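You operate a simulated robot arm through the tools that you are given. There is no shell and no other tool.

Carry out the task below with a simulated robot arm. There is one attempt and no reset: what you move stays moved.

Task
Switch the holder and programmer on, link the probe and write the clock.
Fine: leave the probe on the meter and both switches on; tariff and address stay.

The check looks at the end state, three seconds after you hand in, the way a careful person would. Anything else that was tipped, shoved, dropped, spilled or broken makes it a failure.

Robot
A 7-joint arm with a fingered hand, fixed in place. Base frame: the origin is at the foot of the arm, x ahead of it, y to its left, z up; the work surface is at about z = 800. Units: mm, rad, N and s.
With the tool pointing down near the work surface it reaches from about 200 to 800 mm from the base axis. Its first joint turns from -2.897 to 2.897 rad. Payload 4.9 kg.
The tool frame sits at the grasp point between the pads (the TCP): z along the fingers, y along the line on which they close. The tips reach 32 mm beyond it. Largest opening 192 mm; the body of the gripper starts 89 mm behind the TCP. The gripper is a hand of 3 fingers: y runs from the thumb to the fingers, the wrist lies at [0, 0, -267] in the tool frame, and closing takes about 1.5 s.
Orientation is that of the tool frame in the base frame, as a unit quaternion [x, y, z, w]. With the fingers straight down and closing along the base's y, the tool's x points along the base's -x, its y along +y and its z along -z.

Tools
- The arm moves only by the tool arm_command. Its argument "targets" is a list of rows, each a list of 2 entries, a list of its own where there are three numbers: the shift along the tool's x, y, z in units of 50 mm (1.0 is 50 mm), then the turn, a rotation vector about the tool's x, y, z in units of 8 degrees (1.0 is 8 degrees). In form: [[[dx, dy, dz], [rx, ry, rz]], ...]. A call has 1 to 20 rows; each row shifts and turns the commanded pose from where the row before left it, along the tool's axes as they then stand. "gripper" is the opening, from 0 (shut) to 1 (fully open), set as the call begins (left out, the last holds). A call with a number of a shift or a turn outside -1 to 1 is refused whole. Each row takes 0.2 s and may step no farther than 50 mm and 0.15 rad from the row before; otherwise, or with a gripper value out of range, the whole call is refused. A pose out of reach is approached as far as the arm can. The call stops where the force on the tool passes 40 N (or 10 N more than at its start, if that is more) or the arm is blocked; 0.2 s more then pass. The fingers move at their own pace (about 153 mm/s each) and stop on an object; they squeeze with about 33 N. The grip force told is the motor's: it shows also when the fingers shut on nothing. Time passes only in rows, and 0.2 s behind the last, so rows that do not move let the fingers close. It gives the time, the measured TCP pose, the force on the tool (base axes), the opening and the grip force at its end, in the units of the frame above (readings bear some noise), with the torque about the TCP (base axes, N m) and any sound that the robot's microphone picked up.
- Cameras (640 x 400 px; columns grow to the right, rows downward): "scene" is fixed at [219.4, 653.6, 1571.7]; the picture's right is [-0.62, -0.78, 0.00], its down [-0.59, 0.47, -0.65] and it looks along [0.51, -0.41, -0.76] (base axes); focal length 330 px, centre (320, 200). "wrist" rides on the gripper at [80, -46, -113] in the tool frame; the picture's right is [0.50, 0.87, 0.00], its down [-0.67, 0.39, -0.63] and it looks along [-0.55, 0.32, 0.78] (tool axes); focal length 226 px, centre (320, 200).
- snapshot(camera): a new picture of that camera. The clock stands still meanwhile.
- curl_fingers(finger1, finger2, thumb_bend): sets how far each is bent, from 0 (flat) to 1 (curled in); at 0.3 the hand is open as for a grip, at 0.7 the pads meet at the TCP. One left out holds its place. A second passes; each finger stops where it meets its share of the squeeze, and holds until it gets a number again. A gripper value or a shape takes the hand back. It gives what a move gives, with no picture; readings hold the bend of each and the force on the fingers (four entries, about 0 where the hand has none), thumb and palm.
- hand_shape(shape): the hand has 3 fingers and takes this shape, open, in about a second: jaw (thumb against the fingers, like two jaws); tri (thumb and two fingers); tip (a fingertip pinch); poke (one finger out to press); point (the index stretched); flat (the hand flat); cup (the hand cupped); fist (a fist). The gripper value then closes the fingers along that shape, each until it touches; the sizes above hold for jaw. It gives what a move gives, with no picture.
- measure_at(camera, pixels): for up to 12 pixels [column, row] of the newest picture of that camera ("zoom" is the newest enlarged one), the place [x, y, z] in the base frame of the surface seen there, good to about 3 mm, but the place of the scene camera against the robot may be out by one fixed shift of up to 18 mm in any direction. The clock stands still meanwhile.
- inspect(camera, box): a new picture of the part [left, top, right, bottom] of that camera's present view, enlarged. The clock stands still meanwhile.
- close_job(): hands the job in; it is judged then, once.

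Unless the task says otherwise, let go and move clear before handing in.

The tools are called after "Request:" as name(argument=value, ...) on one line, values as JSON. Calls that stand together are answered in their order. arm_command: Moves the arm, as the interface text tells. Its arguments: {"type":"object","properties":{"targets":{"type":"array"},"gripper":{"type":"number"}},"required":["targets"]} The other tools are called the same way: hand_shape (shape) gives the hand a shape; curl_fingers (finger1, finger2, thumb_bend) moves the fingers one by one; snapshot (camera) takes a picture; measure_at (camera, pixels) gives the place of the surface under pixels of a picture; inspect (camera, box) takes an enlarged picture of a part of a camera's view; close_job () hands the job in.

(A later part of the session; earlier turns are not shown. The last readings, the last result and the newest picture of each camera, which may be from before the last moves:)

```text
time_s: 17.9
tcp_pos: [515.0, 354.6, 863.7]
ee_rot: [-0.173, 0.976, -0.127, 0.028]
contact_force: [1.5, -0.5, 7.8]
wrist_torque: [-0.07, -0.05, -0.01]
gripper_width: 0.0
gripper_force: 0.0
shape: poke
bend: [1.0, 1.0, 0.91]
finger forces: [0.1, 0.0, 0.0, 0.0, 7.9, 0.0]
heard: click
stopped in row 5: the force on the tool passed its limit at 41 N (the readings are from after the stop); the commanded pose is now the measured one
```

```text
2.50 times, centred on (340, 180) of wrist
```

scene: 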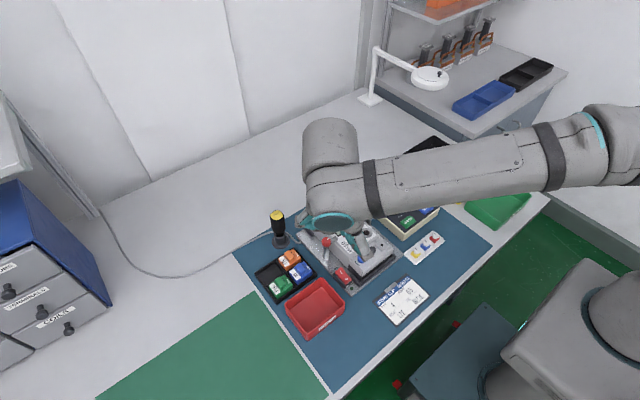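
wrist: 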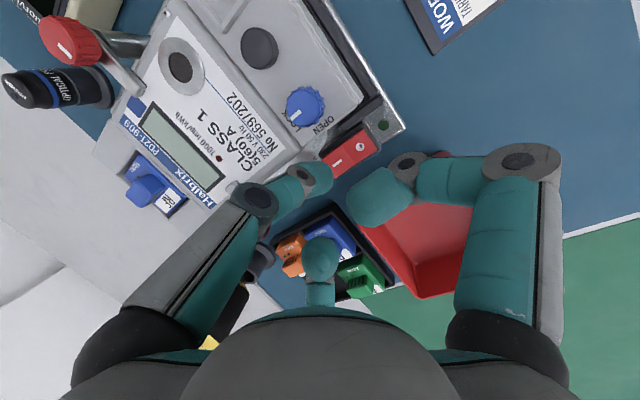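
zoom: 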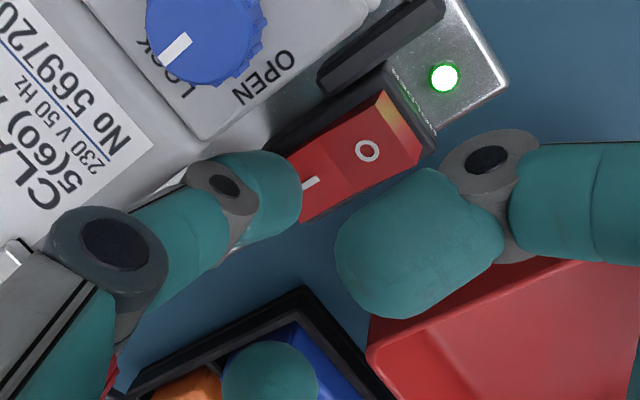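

A click was heard and the holder's green lamp (zoom px (444,77)) is lit, so the holder is on. I'll rise straight up to about z=1000 and check.

Request:
arm_command(targets=[[[0, -0.13, -0.483], [0, 0, 0]], [[0, -0.2, -0.77], [0, 0, 0]], [[0, -0.2, -0.77], [0, 0, 0]], [[0, -0.2, -0.77], [0, 0, 0]]])

Request:
snapshot(camera="wrist")

Request:
inspect(camera="wrist", box=[180, 0, 420, 200])

```text
time_s: 18.9
tcp_pos: [513.7, 354.9, 1007.8]
ee_rot: [-0.174, 0.976, -0.128, 0.025]
contact_force: [-0.3, -0.3, 0.4]
wrist_torque: [0.0, -0.02, 0.03]
gripper_width: 0.0
gripper_force: 0.1
shape: poke
bend: [1.0, 1.0, 0.91]
finger forces: [0.0, 0.0, 0.0, 0.0, 0.0, 0.1]
```

```text
taken
```

wrist: 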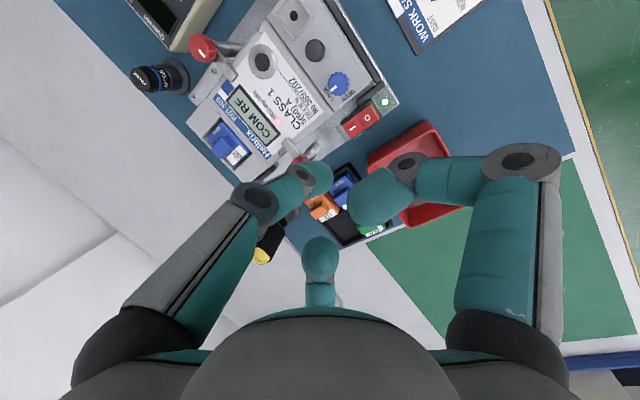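

```text
2.00 times, centred on (300, 100) of wrist
```

zoom: 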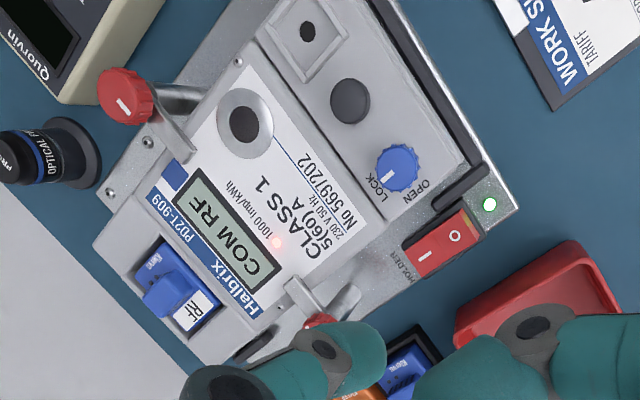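

The meter now shows "COM RF" and the lamp is lit. Next I'll level the hand, undo the yaw, and travel at height to above the programmer switch's I end [629,5].

Request:
arm_command(targets=[[[0, 0, 0], [-0.9375, 0, 0]], [[0, 0, 0], [-0.9375, 0, 0]], [[0, 0, 0], [0, 0, 0.833]], [[0, 0, 0], [0, 0, 0.833]], [[0, 0, 0], [0, 0, 0.834]], [[-0.288, -0.876, 0.1], [0, 0, 0]], [[-0.288, -0.876, 0.1], [0, 0, 0]], [[-0.288, -0.876, 0.1], [0, 0, 0]], [[-0.288, -0.876, 0.1], [0, 0, 0]], [[-0.288, -0.876, 0.1], [0, 0, 0]], [[-0.288, -0.876, 0.1], [0, 0, 0]], [[-0.288, -0.876, 0.1], [0, 0, 0]], [[-0.288, -0.876, 0.1], [0, 0, 0]], [[0, 0, 0], [0, 0, 0]]])

Request:
snapshot(camera="wrist")

```text
time_s: 21.9
tcp_pos: [629.6, 2.2, 965.9]
ee_rot: [-0.001, 1.0, 0.002, 0.003]
contact_force: [0.6, -0.3, -0.2]
wrist_torque: [0.0, 0.01, 0.02]
gripper_width: 0.0
gripper_force: 0.2
shape: poke
bend: [1.0, 1.0, 0.91]
finger forces: [0.0, 0.0, 0.0, 0.1, 0.0, 0.0]
```

```text
taken
```

wrist: 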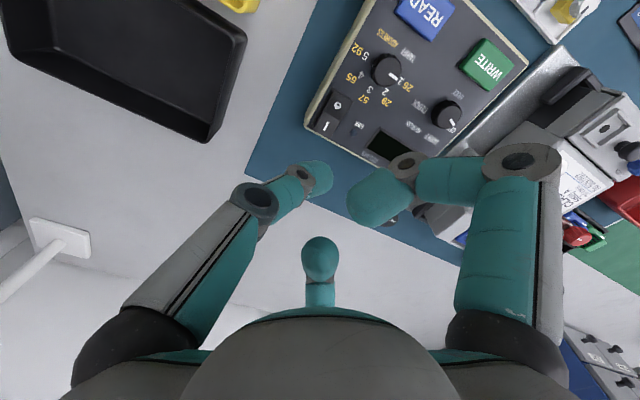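

The switch is in clear view at wrist px ~(332,115). I'll enlarge and measure it from here before descending.

Request:
inspect(camera="wrist", box=[300, 85, 364, 145])

Request:
measure_at(camera="wrist", pixels=[[338, 103], [332, 115], [326, 126], [323, 132], [320, 136], [446, 115], [487, 63], [387, 70], [215, 140], [425, 15]])

```text
6.67 times, centred on (332, 115) of wrist
```

zoom: 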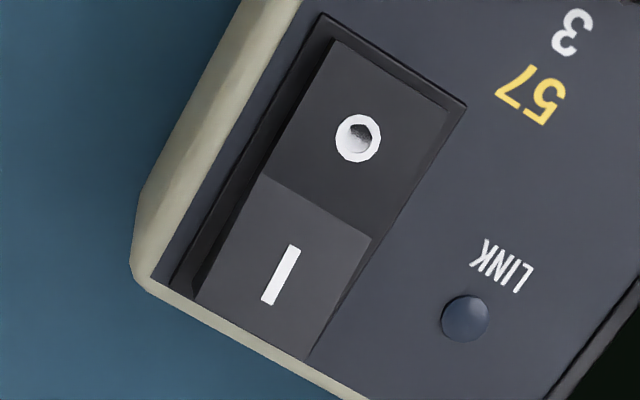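

```text
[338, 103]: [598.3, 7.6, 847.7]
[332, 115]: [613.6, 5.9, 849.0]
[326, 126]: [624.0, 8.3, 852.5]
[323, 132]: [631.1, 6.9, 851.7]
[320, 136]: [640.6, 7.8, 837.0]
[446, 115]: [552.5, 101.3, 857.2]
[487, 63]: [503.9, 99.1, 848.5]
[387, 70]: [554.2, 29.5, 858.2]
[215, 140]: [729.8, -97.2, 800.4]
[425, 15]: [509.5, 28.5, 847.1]
```

The I mark is at [624,8,852] with the rocker's end near x≈635. I'll lower over [628,7] and press in 2 mm steps.

Request:
arm_command(targets=[[[0.015, 0.04, 0.8], [0, 0, 0]], [[0.015, 0.04, 0.8], [0, 0, 0]], [[0, 0, 0.04], [0, 0, 0]], [[0, 0, 0.04], [0, 0, 0]], [[0, 0, 0.04], [0, 0, 0]], [[0, 0, 0.04], [0, 0, 0]], [[0, 0, 0.04], [0, 0, 0]], [[0, 0, 0.04], [0, 0, 0]], [[0, 0, 0.04], [0, 0, 0]]])

Request:
inspect(camera="wrist", box=[230, 80, 470, 230])

```text
time_s: 23.9
tcp_pos: [631.8, 5.9, 876.6]
ee_rot: [-0.002, 1.0, 0.002, 0.008]
contact_force: [-1.2, -12.3, 38.3]
wrist_torque: [-0.2, 0.29, 0.09]
gripper_width: 0.0
gripper_force: 0.0
shape: poke
bend: [1.0, 1.0, 0.92]
finger forces: [0.0, 0.0, 0.0, 0.1, 38.4, 0.0]
heard: click
```

```text
2.67 times, centred on (350, 155) of wrist
```

zoom: 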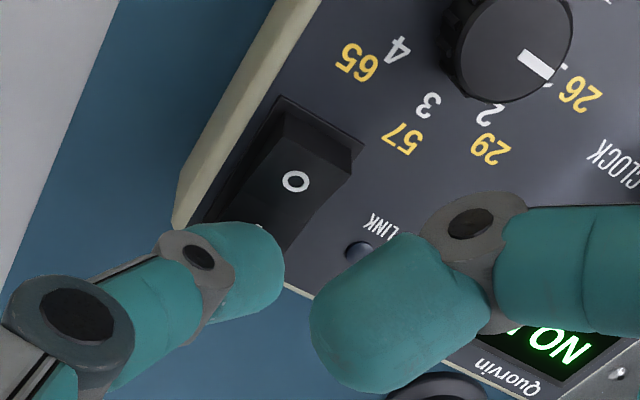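

A click and the display lit: the programmer is on. The force is high, so I'll lift straight off right away.

Request:
arm_command(targets=[[[0, 0, -0.3], [0, 0, 0]], [[0, 0, -0.8], [0, 0, 0]], [[0, 0, -0.8], [0, 0, 0]], [[0, 0, 0], [0, 0, 0]]])

Request:
snapshot(camera="wrist")

Request:
inspect(camera="wrist", box=[300, 0, 540, 200])

Request:
measure_at(camera="wrist", pixels=[[446, 115], [487, 63], [387, 70], [425, 15]])

```text
time_s: 24.9
tcp_pos: [625.7, 8.2, 966.9]
ee_rot: [0.0, 1.0, 0.002, 0.003]
contact_force: [-1.2, 0.5, 0.5]
wrist_torque: [0.01, 0.01, -0.03]
gripper_width: 0.0
gripper_force: 0.1
shape: poke
bend: [1.0, 1.0, 0.91]
finger forces: [0.0, 0.0, 0.0, 0.0, 0.0, 0.0]
```

```text
taken
```

wrist: 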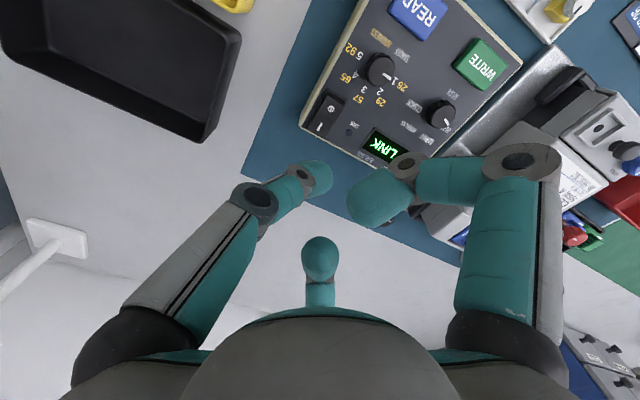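

```text
2.00 times, centred on (420, 100) of wrist
```

zoom: 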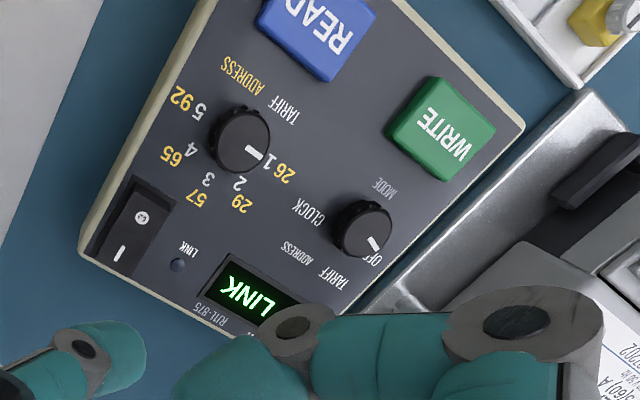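

```text
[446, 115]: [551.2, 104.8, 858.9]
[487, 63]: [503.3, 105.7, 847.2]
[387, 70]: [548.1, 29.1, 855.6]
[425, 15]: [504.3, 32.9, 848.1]
```

The display reads "NO LINK" as expected and the programmer is where it was. Next I'll move over the probe for a close look at it and its stand.

Request:
arm_command(targets=[[[-0.37, 0.81, -0.17], [0, 0, 0]], [[-0.37, 0.81, -0.17], [0, 0, 0]], [[-0.37, 0.81, -0.17], [0, 0, 0]], [[-0.37, 0.81, -0.17], [0, 0, 0]], [[0, 0, 0], [0, 0, 0]]])

Request:
snapshot(camera="wrist")

Request:
inspect(camera="wrist", box=[260, 50, 360, 150])

Request:
snapshot(camera="scene")

```text
time_s: 26.1
tcp_pos: [700.5, 170.4, 1000.9]
ee_rot: [-0.001, 1.0, 0.001, 0.004]
contact_force: [0.2, 0.4, 0.1]
wrist_torque: [0.02, -0.02, -0.02]
gripper_width: 0.4
gripper_force: 0.1
shape: poke
bend: [1.0, 1.0, 0.91]
finger forces: [0.1, 0.0, 0.0, 0.1, 0.0, 0.1]
```

```text
taken
```

wrist: 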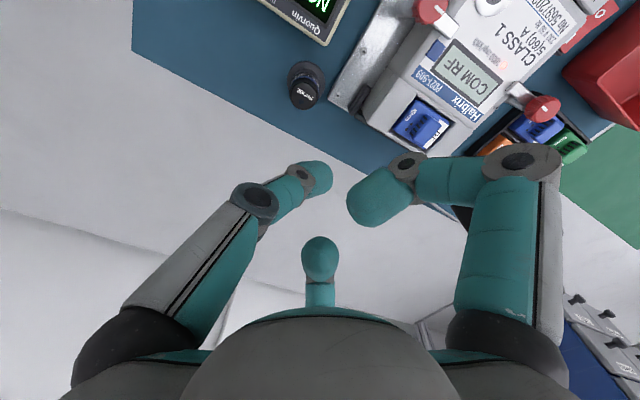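

```text
4.00 times, centred on (310, 100) of wrist
```

zoom: 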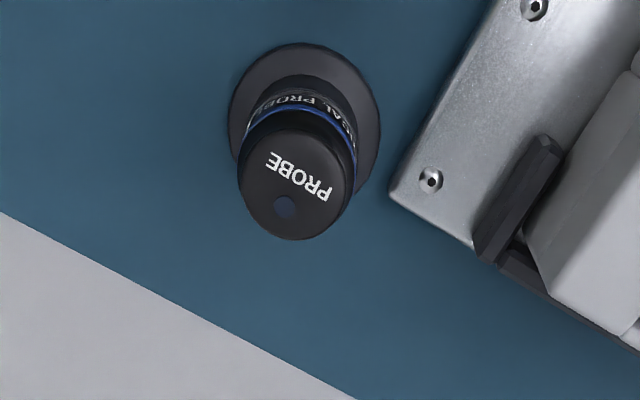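

```text
taken
```

scene: 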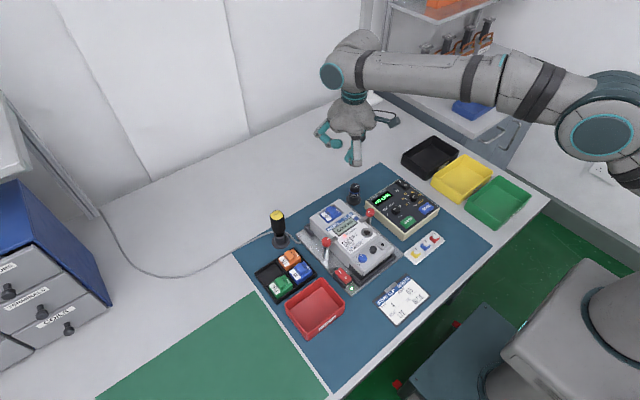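

The probe's top disc is centred near zoom px (297,178), on a flanged rest. I'll measure its top, ring, and flange.

Request:
inspect(camera="wrist", box=[260, 50, 360, 150])

Request:
measure_at(camera="zoom", pixels=[[297, 178], [297, 235], [242, 180], [352, 178], [297, 130], [285, 207], [290, 50], [235, 110], [375, 110], [345, 60], [290, 85], [430, 180]])

Request:
measure_at(camera="zoom", pixels=[[300, 100], [330, 105], [250, 70], [365, 150], [270, 140], [330, 150], [255, 215], [340, 215], [240, 140], [500, 200], [395, 190], [310, 68]])

```text
4.00 times, centred on (310, 100) of wrist
```

zoom: 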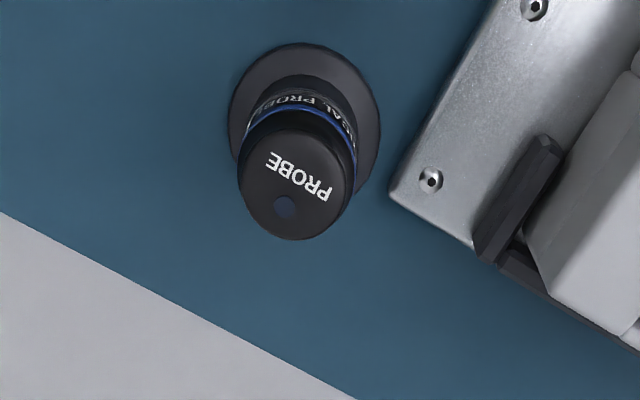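

```text
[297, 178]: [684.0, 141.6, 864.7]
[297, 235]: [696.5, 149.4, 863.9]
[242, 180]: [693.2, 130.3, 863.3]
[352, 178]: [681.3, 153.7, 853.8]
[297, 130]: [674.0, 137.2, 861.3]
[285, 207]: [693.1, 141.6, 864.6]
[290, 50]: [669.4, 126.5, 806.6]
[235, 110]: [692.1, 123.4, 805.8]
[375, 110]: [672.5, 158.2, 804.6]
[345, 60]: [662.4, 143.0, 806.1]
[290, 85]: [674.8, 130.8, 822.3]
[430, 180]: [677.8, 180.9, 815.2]
```

```text
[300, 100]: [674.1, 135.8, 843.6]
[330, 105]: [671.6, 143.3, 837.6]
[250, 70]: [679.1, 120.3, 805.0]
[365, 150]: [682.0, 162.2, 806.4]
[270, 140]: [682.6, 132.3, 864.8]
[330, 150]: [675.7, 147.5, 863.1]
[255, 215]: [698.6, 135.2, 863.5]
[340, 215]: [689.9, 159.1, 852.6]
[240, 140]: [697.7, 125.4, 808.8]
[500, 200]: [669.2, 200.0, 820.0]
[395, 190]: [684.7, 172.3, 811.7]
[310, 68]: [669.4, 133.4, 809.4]
```

The probe's cap is centred at about [686,142.5], 26 mm across, top z≈864.5; the flange/rest is below z≈822. I'll open a three-finger jaw (45 mm), yaw 27° so the fingers miss the programmer corner and holder, and hover over it.

Request:
hand_shape(shape="jaw")

Request:
arm_command(targets=[[[0, 0, 0], [0, 0, 0.844]], [[0, 0, 0], [0, 0, 0.844]], [[0, 0, 0], [0, 0, 0.844]], [[0, 0, 0], [0, 0, 0.843]], [[0.002, -0.315, 0.6], [0, 0, 0]], [[0.002, -0.315, 0.6], [0, 0, 0]], [[0, 0, 0], [0, 0, 0]]], gripper=0.25)

Request:
snapshot(camera="wrist")

Request:
inspect(camera="scene", box=[290, 80, 440, 240])

```text
time_s: 27.0
tcp_pos: [699.9, 169.5, 1001.2]
ee_rot: [-0.001, 1.0, 0.002, 0.004]
contact_force: [-0.6, -0.1, 0.7]
wrist_torque: [0.03, -0.02, 0.02]
gripper_width: 192.0
gripper_force: 0.0
shape: jaw
bend: [0.3, 0.3, 0.3]
finger forces: [0.1, 0.0, 0.0, 0.0, 0.0, 0.0]
```

```text
time_s: 28.6
tcp_pos: [687.1, 142.3, 941.8]
ee_rot: [0.233, 0.973, 0.003, 0.003]
contact_force: [-0.8, -0.1, -0.2]
wrist_torque: [0.05, -0.01, 0.01]
gripper_width: 48.3
gripper_force: 0.1
shape: jaw
bend: [0.78, 0.78, 0.7]
finger forces: [0.0, 0.0, 0.1, 0.0, 0.0, 0.1]
```

```text
taken
```

wrist: 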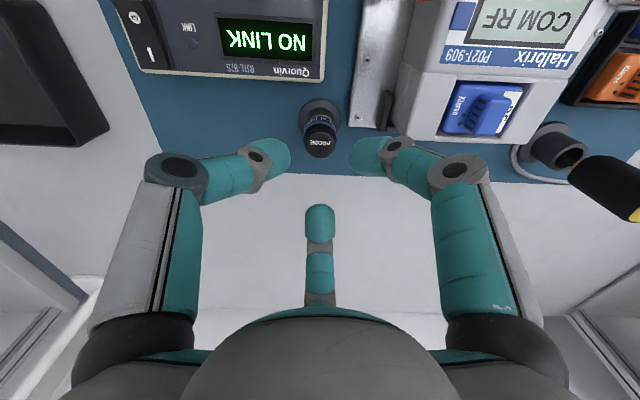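

```text
2.50 times, centred on (365, 160) of scene
```

zoom: 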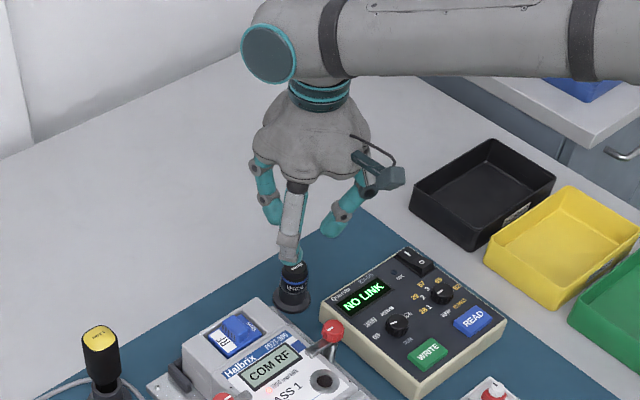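

The probe top is visible at wrist px (320,143), between the fingers. I'll measure the fingertips and the probe to check centring.

Request:
measure_at(camera="wrist", pixels=[[280, 150], [283, 165], [365, 155], [360, 165], [320, 210], [320, 230], [320, 143], [310, 145], [330, 148], [320, 155], [320, 133], [258, 155]])

Request:
inspect(camera="wrist", box=[230, 80, 420, 240])

Request:
measure_at(camera="wrist", pixels=[[388, 120], [398, 138], [378, 165], [323, 75], [352, 125], [425, 135], [290, 150], [350, 150], [397, 145]])

```text
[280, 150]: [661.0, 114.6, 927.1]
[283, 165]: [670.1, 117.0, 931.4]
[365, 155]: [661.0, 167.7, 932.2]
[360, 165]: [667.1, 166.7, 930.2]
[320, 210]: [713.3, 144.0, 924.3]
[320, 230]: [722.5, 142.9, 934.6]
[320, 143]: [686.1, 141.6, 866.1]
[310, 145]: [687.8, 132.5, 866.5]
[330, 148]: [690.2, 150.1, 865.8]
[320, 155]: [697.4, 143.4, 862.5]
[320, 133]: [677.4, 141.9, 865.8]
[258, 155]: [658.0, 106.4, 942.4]
```

```text
2.50 times, centred on (325, 160) of wrist
```

zoom: 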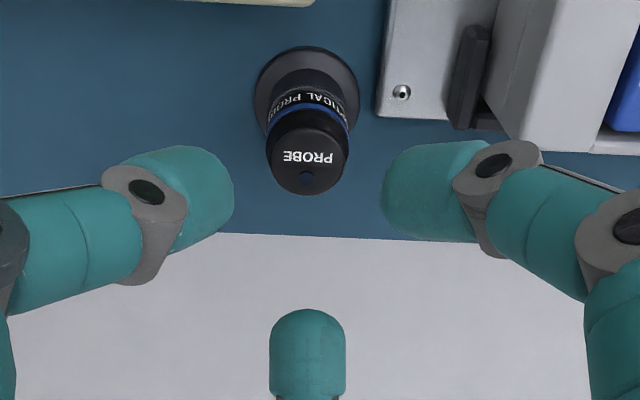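

```text
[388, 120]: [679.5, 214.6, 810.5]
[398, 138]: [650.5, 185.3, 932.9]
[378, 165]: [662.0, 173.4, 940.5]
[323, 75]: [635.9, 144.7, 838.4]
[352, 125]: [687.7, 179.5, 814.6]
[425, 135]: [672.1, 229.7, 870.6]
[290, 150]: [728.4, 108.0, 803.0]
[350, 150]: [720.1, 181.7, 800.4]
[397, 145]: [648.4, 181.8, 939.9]
```

The probe centre [687,142] matches the TCP, and the fingertips reach about 25 mm below it. I'll descend 90 mm to TCP z≈852 with the fingers open, watching force.

Request:
arm_command(targets=[[[0, 0, 0.6], [0, 0, 0]], [[0, 0, 0.6], [0, 0, 0]], [[0, 0, 0.4], [0, 0, 0]], [[0, 0, 0.2], [0, 0, 0]], [[0, 0, 0], [0, 0, 0]]])

Request:
snapshot(camera="wrist")

Request:
inspect(camera="scene", box=[310, 120, 430, 230])

```text
time_s: 29.8
tcp_pos: [687.2, 142.0, 851.8]
ee_rot: [0.233, 0.972, 0.002, 0.003]
contact_force: [-0.8, 0.2, 0.2]
wrist_torque: [0.0, 0.0, 0.03]
gripper_width: 48.4
gripper_force: 0.0
shape: jaw
bend: [0.78, 0.78, 0.7]
finger forces: [0.1, 0.0, 0.0, 0.0, 0.0, 0.0]
```

```text
taken
```

wrist: 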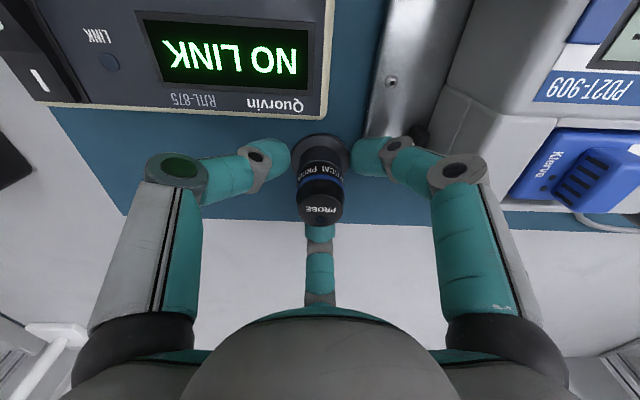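

```text
3.64 times, centred on (370, 175) of scene
```

zoom: 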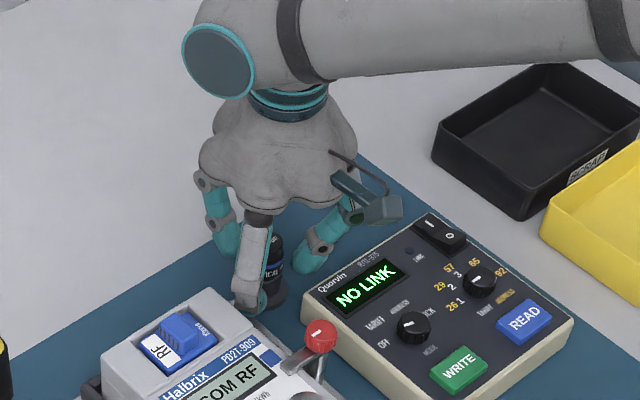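

The probe is centred between the fingers with no contact. I'll close on it.

Request:
arm_command(targets=[[[0, 0, 0], [0, 0, 0]], [[0, 0, 0], [0, 0, 0]], [[0, 0, 0], [0, 0, 0]], [[0, 0, 0], [0, 0, 0]], [[0, 0, 0], [0, 0, 0]], [[0, 0, 0], [0, 0, 0]], [[0, 0, 0], [0, 0, 0]]], gripper=0.0)

Request:
snapshot(camera="wrist")

```text
time_s: 31.4
tcp_pos: [687.3, 141.8, 851.2]
ee_rot: [0.232, 0.973, 0.001, 0.003]
contact_force: [-0.6, 0.0, -4.2]
wrist_torque: [-0.04, -0.02, -0.05]
gripper_width: 27.3
gripper_force: 22.2
shape: jaw
bend: [0.76, 0.76, 0.7]
finger forces: [18.8, 19.6, 0.0, 0.1, 19.7, 0.0]
```

```text
taken
```

wrist: 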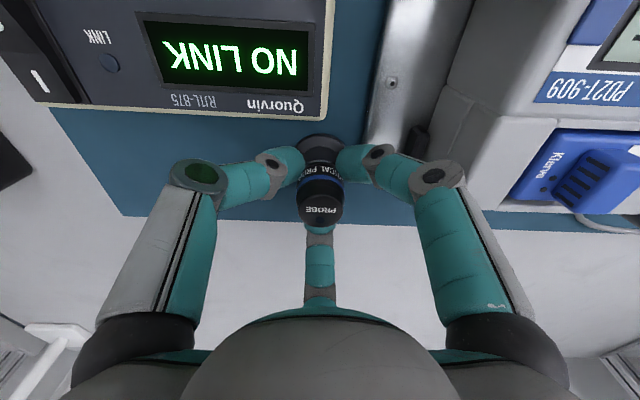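

All three fingers hold it (27.3 mm, ~19 N each). I'll lift a bit and check that only the probe rises.

Request:
arm_command(targets=[[[0, 0, -0.2], [0, 0, 0]], [[0, 0, -0.4], [0, 0, 0]], [[0, 0, -0.6], [0, 0, 0]], [[0, 0, -0.6], [0, 0, 0]], [[0, 0, 0], [0, 0, 0]]])

Request:
snapshot(camera="wrist")

Request:
inspect(camera="scene", box=[310, 100, 430, 230])

```text
time_s: 32.6
tcp_pos: [687.5, 140.7, 942.0]
ee_rot: [0.233, 0.972, 0.003, 0.002]
contact_force: [-0.6, -0.1, -0.5]
wrist_torque: [-0.02, -0.01, 0.0]
gripper_width: 26.1
gripper_force: 22.2
shape: jaw
bend: [0.76, 0.75, 0.69]
finger forces: [18.0, 19.2, 0.1, 0.1, 19.1, 0.0]
```

```text
taken
```

wrist: 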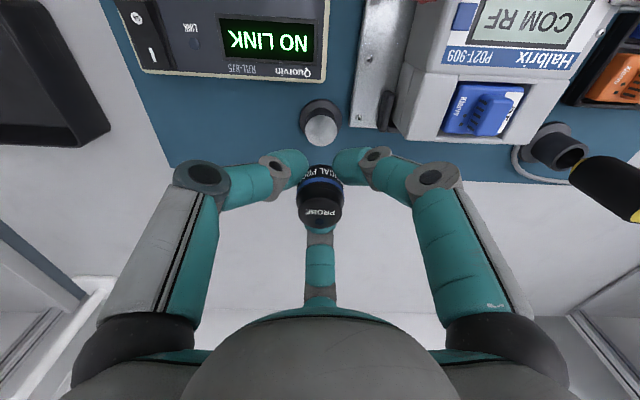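

```text
3.08 times, centred on (370, 165) of scene
```

zoom: 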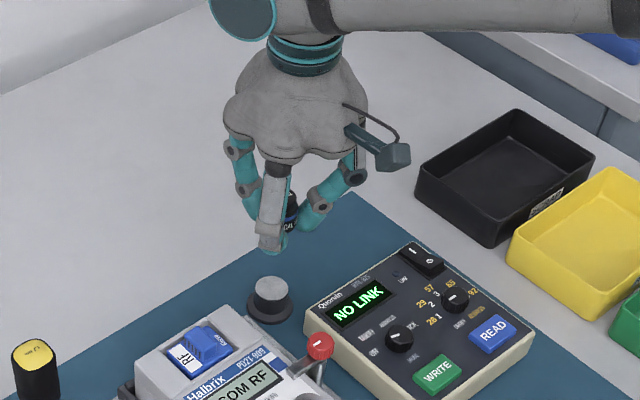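

The probe is lifted and its rest, a steel-topped puck at wrist px (321,130), stayed put. I'll measure the puck's top to learn how long the probe is below the grip.

Request:
inspect(camera="wrist", box=[270, 90, 380, 240])

Request:
measure_at(camera="wrist", pixels=[[321, 130], [310, 130], [332, 130], [321, 141], [321, 119], [321, 110], [305, 120], [338, 120], [321, 205], [310, 195], [335, 195], [320, 215]])

```text
2.67 times, centred on (325, 165) of wrist
```

zoom: 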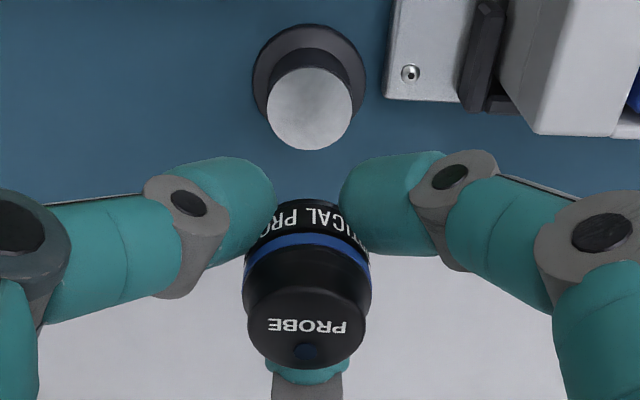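

```text
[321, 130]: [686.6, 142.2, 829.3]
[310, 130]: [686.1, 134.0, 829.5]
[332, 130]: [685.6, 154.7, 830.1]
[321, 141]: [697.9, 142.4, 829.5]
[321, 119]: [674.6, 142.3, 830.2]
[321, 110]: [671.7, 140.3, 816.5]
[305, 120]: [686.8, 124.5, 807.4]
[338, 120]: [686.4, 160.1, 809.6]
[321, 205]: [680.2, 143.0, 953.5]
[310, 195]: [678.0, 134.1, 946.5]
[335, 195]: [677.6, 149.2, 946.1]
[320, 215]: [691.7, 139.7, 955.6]
```

The puck's steel top is at z≈829.6, so the probe is only about 36 mm tall and my fingertips extend below its bottom. I'll set it back on the puck and re-grip higher, so the tips don't hit the meter first.

Request:
arm_command(targets=[[[0.009, 0.018, 0.6], [0, 0, 0]], [[0, 0, 0.6], [0, 0, 0]], [[0, 0, 0.4], [0, 0, 0]], [[0, 0, 0.14], [0, 0, 0]], [[0, 0, 0.03], [0, 0, 0]], [[0, 0, 0.02], [0, 0, 0]], [[0, 0, 0], [0, 0, 0]]])

Request:
inspect(camera="wrist", box=[270, 90, 380, 240])

```text
time_s: 34.2
tcp_pos: [687.5, 142.8, 855.6]
ee_rot: [0.232, 0.973, 0.003, 0.004]
contact_force: [-14.4, 0.7, 31.8]
wrist_torque: [-0.08, 0.62, -0.12]
gripper_width: 28.1
gripper_force: 21.9
shape: jaw
bend: [0.77, 0.76, 0.69]
finger forces: [33.5, 18.6, 0.0, 0.0, 36.8, 0.0]
```

```text
2.67 times, centred on (325, 165) of wrist
```

zoom: 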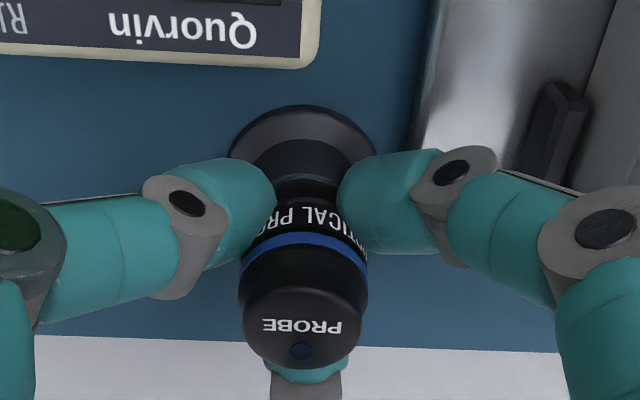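

The probe is pressing on the puck (32 N) a bit early. I'll relieve it by 2 mm, then open the fingers to let it stand.

Request:
arm_command(targets=[[[0, 0, -0.05], [0, 0, 0]], [[0, 0, 0], [0, 0, 0]]])

Request:
arm_command(targets=[[[0, 0, 0], [0, 0, 0]], [[0, 0, 0], [0, 0, 0]], [[0, 0, 0], [0, 0, 0]], [[0, 0, 0], [0, 0, 0]]], gripper=0.25)

Request:
snapshot(camera="wrist")

Request:
measure_at(camera="wrist", pixels=[[320, 212], [310, 205], [330, 205], [320, 222], [320, 200], [320, 160], [320, 140]])

```text
time_s: 34.8
tcp_pos: [687.9, 143.3, 855.6]
ee_rot: [0.232, 0.973, 0.003, 0.003]
contact_force: [-2.5, 1.3, 20.6]
wrist_torque: [0.07, 0.22, 0.03]
gripper_width: 27.9
gripper_force: 21.3
shape: jaw
bend: [0.77, 0.76, 0.68]
finger forces: [31.2, 20.3, 0.0, 0.0, 27.3, 0.1]
```

```text
time_s: 35.8
tcp_pos: [686.6, 143.9, 855.2]
ee_rot: [0.232, 0.973, 0.002, 0.002]
contact_force: [-0.1, -0.4, 0.8]
wrist_torque: [-0.02, 0.02, -0.01]
gripper_width: 48.0
gripper_force: 0.1
shape: jaw
bend: [0.78, 0.78, 0.7]
finger forces: [0.0, 0.1, 0.1, 0.1, 0.0, 0.0]
```

```text
taken
```

wrist: 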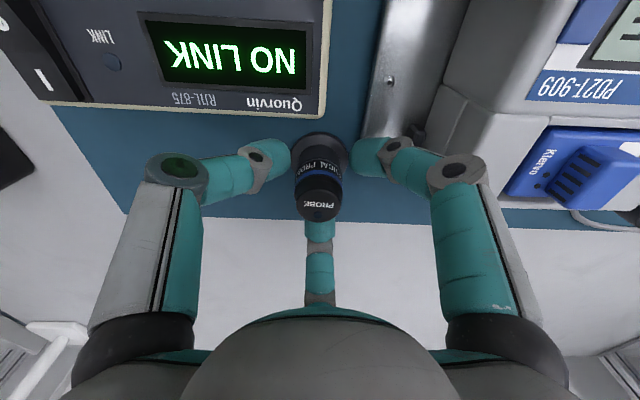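

```text
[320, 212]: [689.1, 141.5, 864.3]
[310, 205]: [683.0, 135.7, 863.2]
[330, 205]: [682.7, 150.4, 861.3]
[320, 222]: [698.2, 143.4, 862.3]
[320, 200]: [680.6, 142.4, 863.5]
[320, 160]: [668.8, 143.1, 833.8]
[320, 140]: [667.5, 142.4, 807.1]
```

The probe stands upright again at [688,142.5], top z≈864. I'll raise 9 mm and re-grip near its top.

Request:
arm_command(targets=[[[-0.01, -0.02, -0.18], [0, 0, 0]], [[0, 0, 0], [0, 0, 0]]])

Request:
arm_command(targets=[[[0, 0, 0], [0, 0, 0]], [[0, 0, 0], [0, 0, 0]], [[0, 0, 0], [0, 0, 0]], [[0, 0, 0], [0, 0, 0]], [[0, 0, 0], [0, 0, 0]], [[0, 0, 0], [0, 0, 0]], [[0, 0, 0], [0, 0, 0]]], gripper=0.0)

Request:
inspect(camera="wrist", box=[240, 100, 400, 260])

```text
time_s: 36.4
tcp_pos: [687.0, 142.2, 863.7]
ee_rot: [0.233, 0.972, 0.003, 0.003]
contact_force: [-0.1, 0.2, 0.1]
wrist_torque: [0.01, 0.0, 0.01]
gripper_width: 48.0
gripper_force: 0.0
shape: jaw
bend: [0.78, 0.78, 0.7]
finger forces: [0.0, 0.0, 0.0, 0.0, 0.0, 0.0]
```

```text
time_s: 38.0
tcp_pos: [687.2, 142.0, 864.3]
ee_rot: [0.233, 0.973, 0.002, 0.003]
contact_force: [0.4, 0.3, -0.7]
wrist_torque: [0.0, -0.02, 0.02]
gripper_width: 26.8
gripper_force: 21.9
shape: jaw
bend: [0.76, 0.75, 0.7]
finger forces: [19.4, 19.4, 0.1, 0.0, 19.2, 0.1]
```

```text
2.50 times, centred on (320, 180) of wrist
```

zoom: 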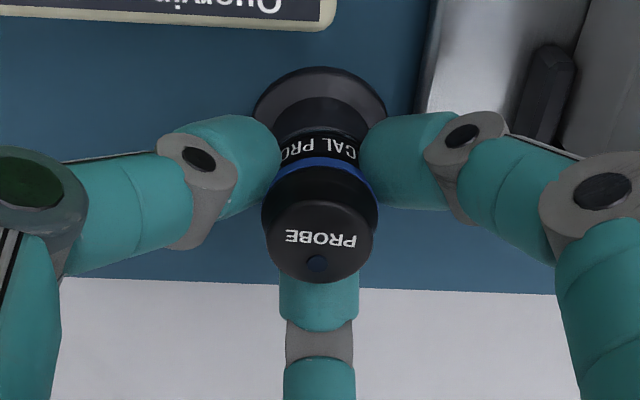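

Gripped evenly again, now higher. I'll lift straight up to about z=990.

Request:
arm_command(targets=[[[0, 0, -0.15], [0, 0, 0]], [[0, 0, -0.35], [0, 0, 0]], [[0, 0, -0.6], [0, 0, 0]], [[0, 0, -0.7], [0, 0, 0]], [[0, 0, -0.7], [0, 0, 0]], [[0, 0, 0], [0, 0, 0]]])

Request:
inspect(camera="wrist", box=[240, 100, 400, 260])

Request:
inspect(camera="scene", box=[310, 70, 430, 230])

```text
time_s: 39.4
tcp_pos: [687.8, 139.6, 989.1]
ee_rot: [0.233, 0.972, 0.003, 0.003]
contact_force: [-0.6, -0.2, -1.2]
wrist_torque: [-0.01, -0.04, 0.01]
gripper_width: 26.8
gripper_force: 22.2
shape: jaw
bend: [0.76, 0.75, 0.7]
finger forces: [19.7, 19.4, 0.0, 0.1, 19.3, 0.0]
```

```text
2.50 times, centred on (320, 180) of wrist
```

zoom: 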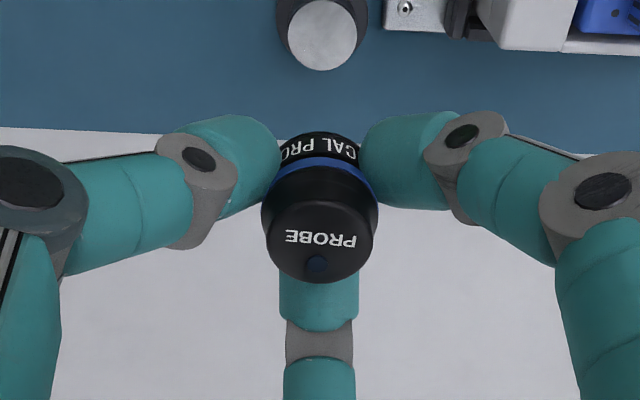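

```text
2.50 times, centred on (370, 150) of scene
```

zoom: 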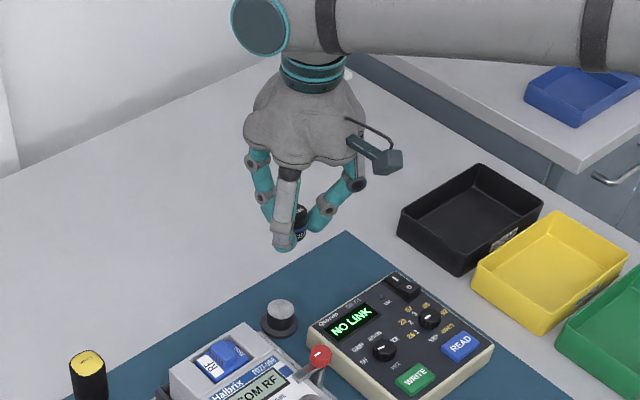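

The probe is held well (bottom ≈ 34.7 mm below the TCP). I'll carry it over the meter's optical port at [538,242.5], staying at z≈989.

Request:
arm_command(targets=[[[0.4, 0.05, 0], [0, 0, 0]], [[0.72, 0.095, 0], [0, 0, 0]], [[0.8, 0.105, 0], [0, 0, 0]], [[0.8, 0.105, 0], [0, 0, 0]], [[0.6, 0.08, 0], [0, 0, 0]], [[0.28, 0.04, 0], [0, 0, 0]], [[0, 0, 0], [0, 0, 0]]])

Request:
snapshot(camera="wrist")

Request:
inspect(camera="wrist", box=[240, 60, 400, 260])

```text
time_s: 41.0
tcp_pos: [535.7, 245.7, 988.8]
ee_rot: [0.232, 0.973, 0.003, 0.003]
contact_force: [0.1, -0.2, -1.2]
wrist_torque: [0.03, 0.0, -0.03]
gripper_width: 26.9
gripper_force: 21.7
shape: jaw
bend: [0.76, 0.75, 0.7]
finger forces: [19.6, 19.4, 0.0, 0.1, 19.4, 0.0]
```

```text
taken
```

wrist: 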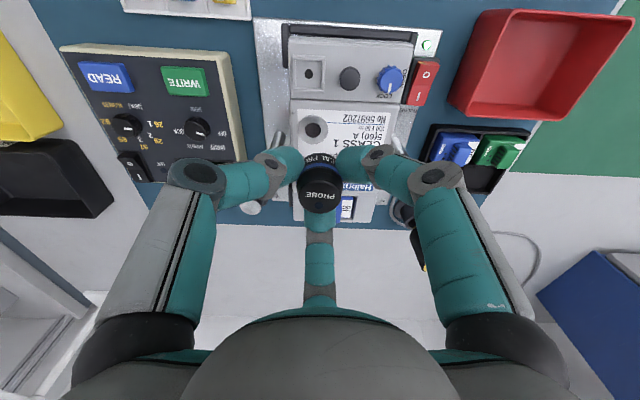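

```text
2.00 times, centred on (320, 160) of wrist
```

zoom: 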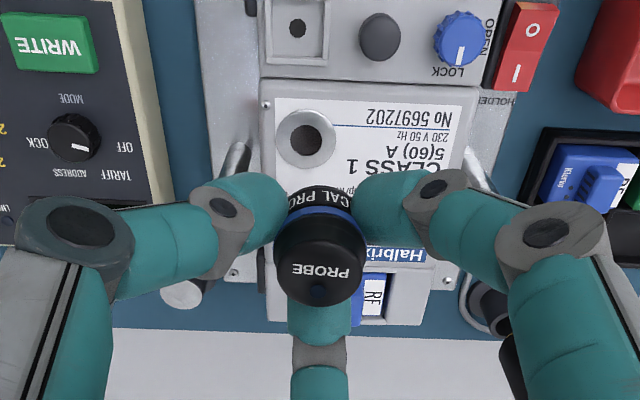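

The port ring is at wrist px (313,129), clear of the fingers. I'll measure its rim and centre precisely.

Request:
inspect(camera="wrist", box=[288, 104, 340, 154])

Request:
measure_at(camera="wrist", pixels=[[300, 129], [327, 129], [313, 116], [313, 141], [313, 129], [305, 120], [322, 138], [305, 138], [322, 120], [313, 147], [295, 129], [340, 129]])

```text
8.00 times, centred on (314, 129) of wrist
```

zoom: 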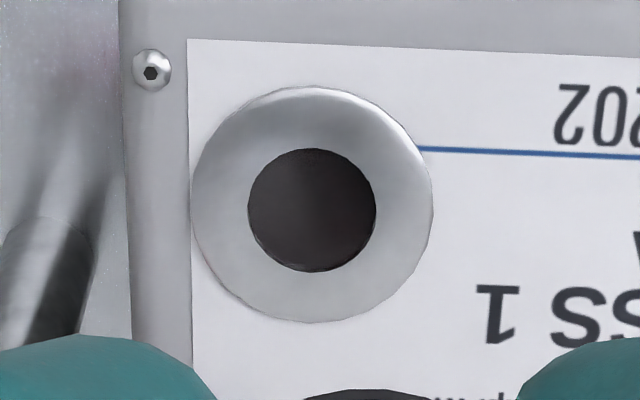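

```text
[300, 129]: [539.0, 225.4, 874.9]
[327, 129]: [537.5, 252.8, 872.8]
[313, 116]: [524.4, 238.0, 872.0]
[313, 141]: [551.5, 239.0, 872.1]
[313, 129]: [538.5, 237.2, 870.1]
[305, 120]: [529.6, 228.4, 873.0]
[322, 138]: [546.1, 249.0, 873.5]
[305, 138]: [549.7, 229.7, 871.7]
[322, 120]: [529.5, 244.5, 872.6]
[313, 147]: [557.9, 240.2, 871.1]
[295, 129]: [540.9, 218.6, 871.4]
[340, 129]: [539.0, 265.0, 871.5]
```

The port's ring is about 30 mm across. I'll average points around the ring to fix its centre better.

Request:
inspect(camera="wrist", box=[288, 104, 340, 154])

Request:
measure_at(camera="zoom", pixels=[[404, 204], [392, 250], [358, 284], [312, 296], [267, 284], [233, 250], [221, 204], [233, 158], [267, 124], [312, 112], [358, 124], [392, 158]])

Request:
measure_at(camera="zoom", pixels=[[400, 230], [378, 268], [336, 292], [290, 292], [248, 268], [225, 230], [225, 178], [248, 140], [290, 116], [336, 116], [378, 140], [400, 178]])

Request:
measure_at(camera="wrist", pixels=[[320, 195], [310, 195], [330, 195], [320, 205], [320, 185], [315, 190], [325, 190], [315, 200], [325, 200], [308, 190], [333, 190], [320, 210]])

```text
8.00 times, centred on (314, 129) of wrist
```

zoom: 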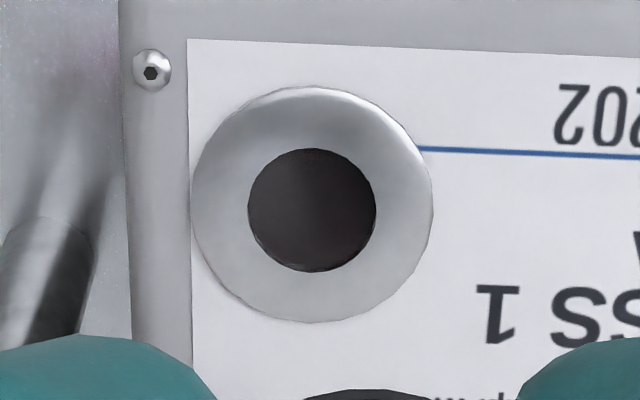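

```text
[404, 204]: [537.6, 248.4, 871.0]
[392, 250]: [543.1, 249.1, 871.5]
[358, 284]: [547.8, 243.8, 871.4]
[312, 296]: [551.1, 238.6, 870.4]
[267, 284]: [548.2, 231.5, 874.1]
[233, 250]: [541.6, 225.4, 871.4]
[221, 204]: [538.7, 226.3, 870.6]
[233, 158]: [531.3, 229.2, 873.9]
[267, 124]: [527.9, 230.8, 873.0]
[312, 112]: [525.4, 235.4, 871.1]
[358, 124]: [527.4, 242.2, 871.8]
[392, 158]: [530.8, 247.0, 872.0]
```

```text
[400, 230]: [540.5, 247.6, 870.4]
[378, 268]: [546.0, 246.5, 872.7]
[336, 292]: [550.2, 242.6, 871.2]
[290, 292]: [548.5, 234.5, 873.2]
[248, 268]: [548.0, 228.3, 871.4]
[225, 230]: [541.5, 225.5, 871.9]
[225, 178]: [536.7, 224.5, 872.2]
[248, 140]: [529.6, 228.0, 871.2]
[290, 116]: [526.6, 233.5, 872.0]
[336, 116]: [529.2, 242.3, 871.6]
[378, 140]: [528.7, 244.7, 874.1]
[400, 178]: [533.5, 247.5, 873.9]
```

```text
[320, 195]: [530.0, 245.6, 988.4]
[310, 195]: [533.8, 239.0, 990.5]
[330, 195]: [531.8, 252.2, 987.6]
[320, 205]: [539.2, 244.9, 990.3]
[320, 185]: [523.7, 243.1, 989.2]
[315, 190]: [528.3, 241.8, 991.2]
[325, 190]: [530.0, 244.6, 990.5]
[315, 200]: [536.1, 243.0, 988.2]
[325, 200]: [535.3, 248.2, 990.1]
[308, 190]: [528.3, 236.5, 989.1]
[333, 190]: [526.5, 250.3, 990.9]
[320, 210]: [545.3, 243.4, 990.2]
```

The port centre averages to about [538.1,237.2,872]. I'll measure the held probe's cap the same way, so the two can be compared with the same camera.

Request:
inspect(camera="wrist", box=[288, 158, 352, 218])

Request:
measure_at(camera="zoom", pixels=[[320, 370], [320, 350], [240, 280], [400, 280], [320, 200], [260, 220], [380, 220], [320, 280], [260, 340], [380, 340], [230, 250], [410, 250]])

```text
6.67 times, centred on (320, 188) of wrist
```

zoom: 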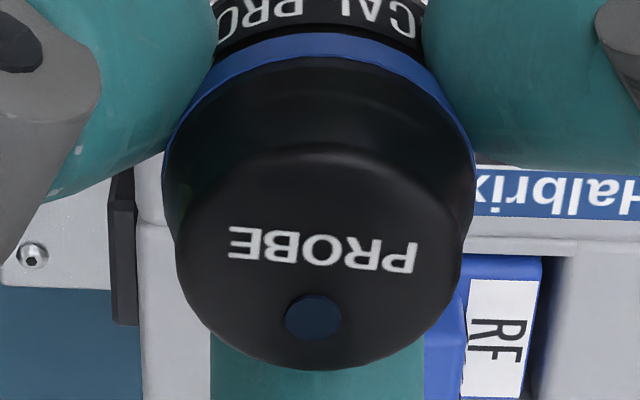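

```text
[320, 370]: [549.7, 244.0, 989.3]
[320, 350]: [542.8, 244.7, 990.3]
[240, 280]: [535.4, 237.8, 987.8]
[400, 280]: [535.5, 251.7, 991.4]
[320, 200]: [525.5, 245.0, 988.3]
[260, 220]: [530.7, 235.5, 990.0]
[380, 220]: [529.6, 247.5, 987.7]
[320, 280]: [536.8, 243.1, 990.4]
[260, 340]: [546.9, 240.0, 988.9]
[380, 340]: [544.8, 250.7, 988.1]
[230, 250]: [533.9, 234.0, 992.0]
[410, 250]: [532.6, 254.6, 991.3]
```

The held probe cap centre is about [534,244.2], so I need a small shift. The clamp arm near the port would crowd one finger at this yaw, so I'll first turn the hand back 22° and shift toward the port, then re-measure.

Request:
arm_command(targets=[[[0, 0, 0], [0, 0, -0.917]], [[0, 0, 0], [0, 0, -0.917]], [[0, 0, 0], [0, 0, -0.916]], [[-0.07, -0.15, 0.5], [0, 0, 0]], [[0, 0, 0], [0, 0, 0]]])

Request:
snapshot(camera="wrist")

Request:
inspect(camera="wrist", box=[240, 60, 400, 260])

```text
time_s: 42.2
tcp_pos: [541.3, 235.4, 964.5]
ee_rot: [0.044, 0.999, 0.003, 0.003]
contact_force: [0.7, 0.2, -1.1]
wrist_torque: [0.03, 0.01, 0.01]
gripper_width: 27.1
gripper_force: 22.2
shape: jaw
bend: [0.76, 0.75, 0.7]
finger forces: [19.5, 19.5, 0.1, 0.1, 19.4, 0.0]
```

```text
taken
```

wrist: 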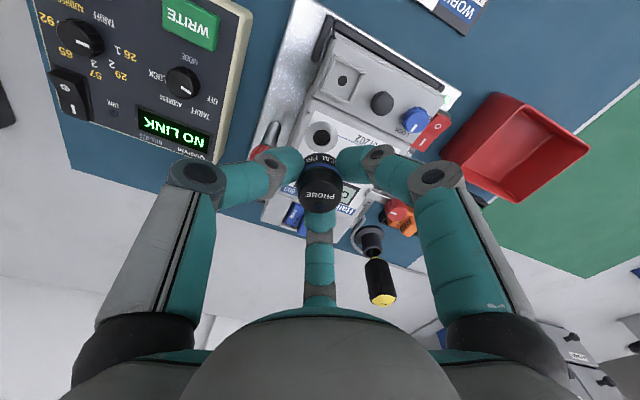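

```text
2.00 times, centred on (320, 160) of wrist
```

zoom: 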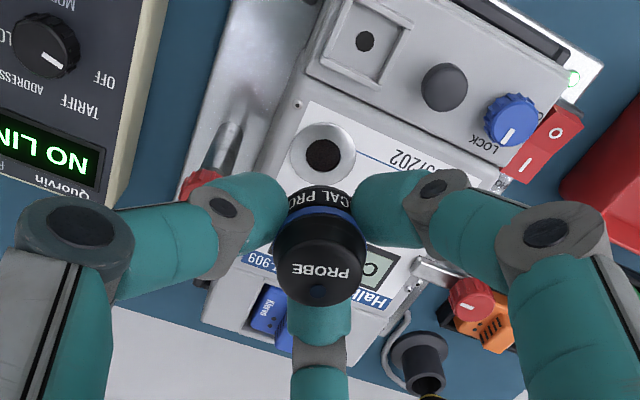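

Now the thumb is at az ≈ -95°, with the clamp in the gap. I'll measure the ring at wrist px (321,136) and the cap again.

Request:
inspect(camera="wrist", box=[292, 112, 352, 216])

Request:
inspect(camera="wrist", box=[288, 108, 352, 164])

```text
3.85 times, centred on (322, 164) of wrist
```

zoom: 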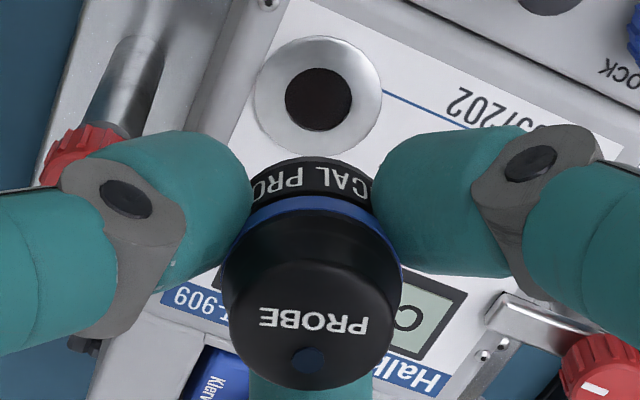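

```text
7.14 times, centred on (320, 136) of wrist
```

zoom: 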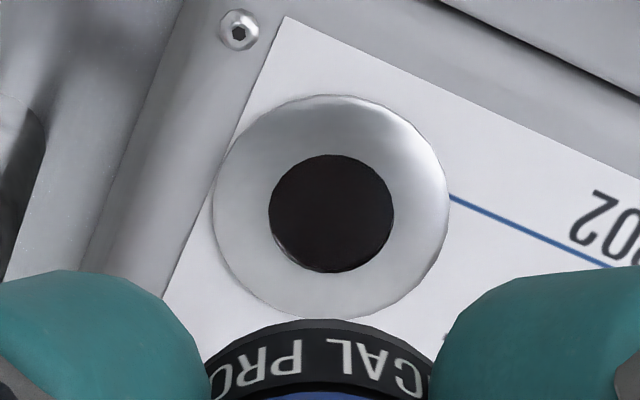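

I'll measure 12 points around the ring, centred at zoom px (331,207).

Request:
measure_at(camera="zoom", pixels=[[421, 207], [409, 250], [376, 281], [331, 292], [286, 281], [253, 250], [241, 207], [253, 164], [286, 133], [331, 122], [376, 133], [409, 164]])

Request:
measure_at(camera="zoom", pixels=[[418, 228], [395, 268], [354, 289], [308, 289], [267, 268], [244, 228], [244, 186], [267, 146], [308, 125], [354, 125], [395, 146], [418, 186]])

Request:
inspect(camera="wrist", box=[288, 158, 352, 218])

Request:
measure_at(camera="zoom", pixels=[[400, 257], [389, 295], [360, 323], [320, 335], [280, 323], [251, 295], [240, 257], [251, 219], [280, 190], [320, 180], [360, 190], [389, 219]])

```text
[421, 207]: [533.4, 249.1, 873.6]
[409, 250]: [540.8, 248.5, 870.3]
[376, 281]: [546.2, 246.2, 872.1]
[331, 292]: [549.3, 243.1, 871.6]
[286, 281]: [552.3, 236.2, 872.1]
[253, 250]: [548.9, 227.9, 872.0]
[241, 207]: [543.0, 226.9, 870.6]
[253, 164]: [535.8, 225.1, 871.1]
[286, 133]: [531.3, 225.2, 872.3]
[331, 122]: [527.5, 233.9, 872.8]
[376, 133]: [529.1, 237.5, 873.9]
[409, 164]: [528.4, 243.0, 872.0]
```

```text
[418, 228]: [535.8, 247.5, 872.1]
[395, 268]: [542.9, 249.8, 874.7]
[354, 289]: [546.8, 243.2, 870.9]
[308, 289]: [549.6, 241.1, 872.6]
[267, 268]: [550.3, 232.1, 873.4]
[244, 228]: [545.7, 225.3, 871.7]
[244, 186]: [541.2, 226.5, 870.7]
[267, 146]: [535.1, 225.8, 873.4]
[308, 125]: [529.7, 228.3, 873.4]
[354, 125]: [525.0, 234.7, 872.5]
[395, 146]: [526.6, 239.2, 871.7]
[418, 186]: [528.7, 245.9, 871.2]
```

```text
6.67 times, centred on (320, 188) of wrist
```

zoom: 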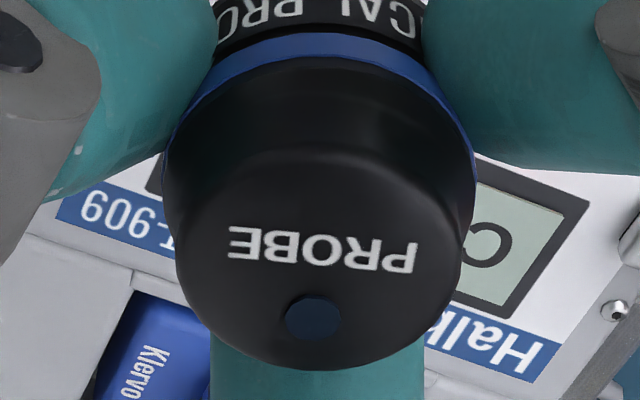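

```text
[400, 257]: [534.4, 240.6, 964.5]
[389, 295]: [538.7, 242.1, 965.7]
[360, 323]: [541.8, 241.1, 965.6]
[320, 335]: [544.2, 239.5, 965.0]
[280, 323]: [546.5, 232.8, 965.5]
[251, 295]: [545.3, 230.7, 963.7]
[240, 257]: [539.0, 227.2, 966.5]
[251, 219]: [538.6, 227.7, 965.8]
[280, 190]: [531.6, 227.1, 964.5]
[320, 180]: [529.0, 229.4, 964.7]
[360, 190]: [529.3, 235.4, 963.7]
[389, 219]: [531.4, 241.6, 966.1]
```

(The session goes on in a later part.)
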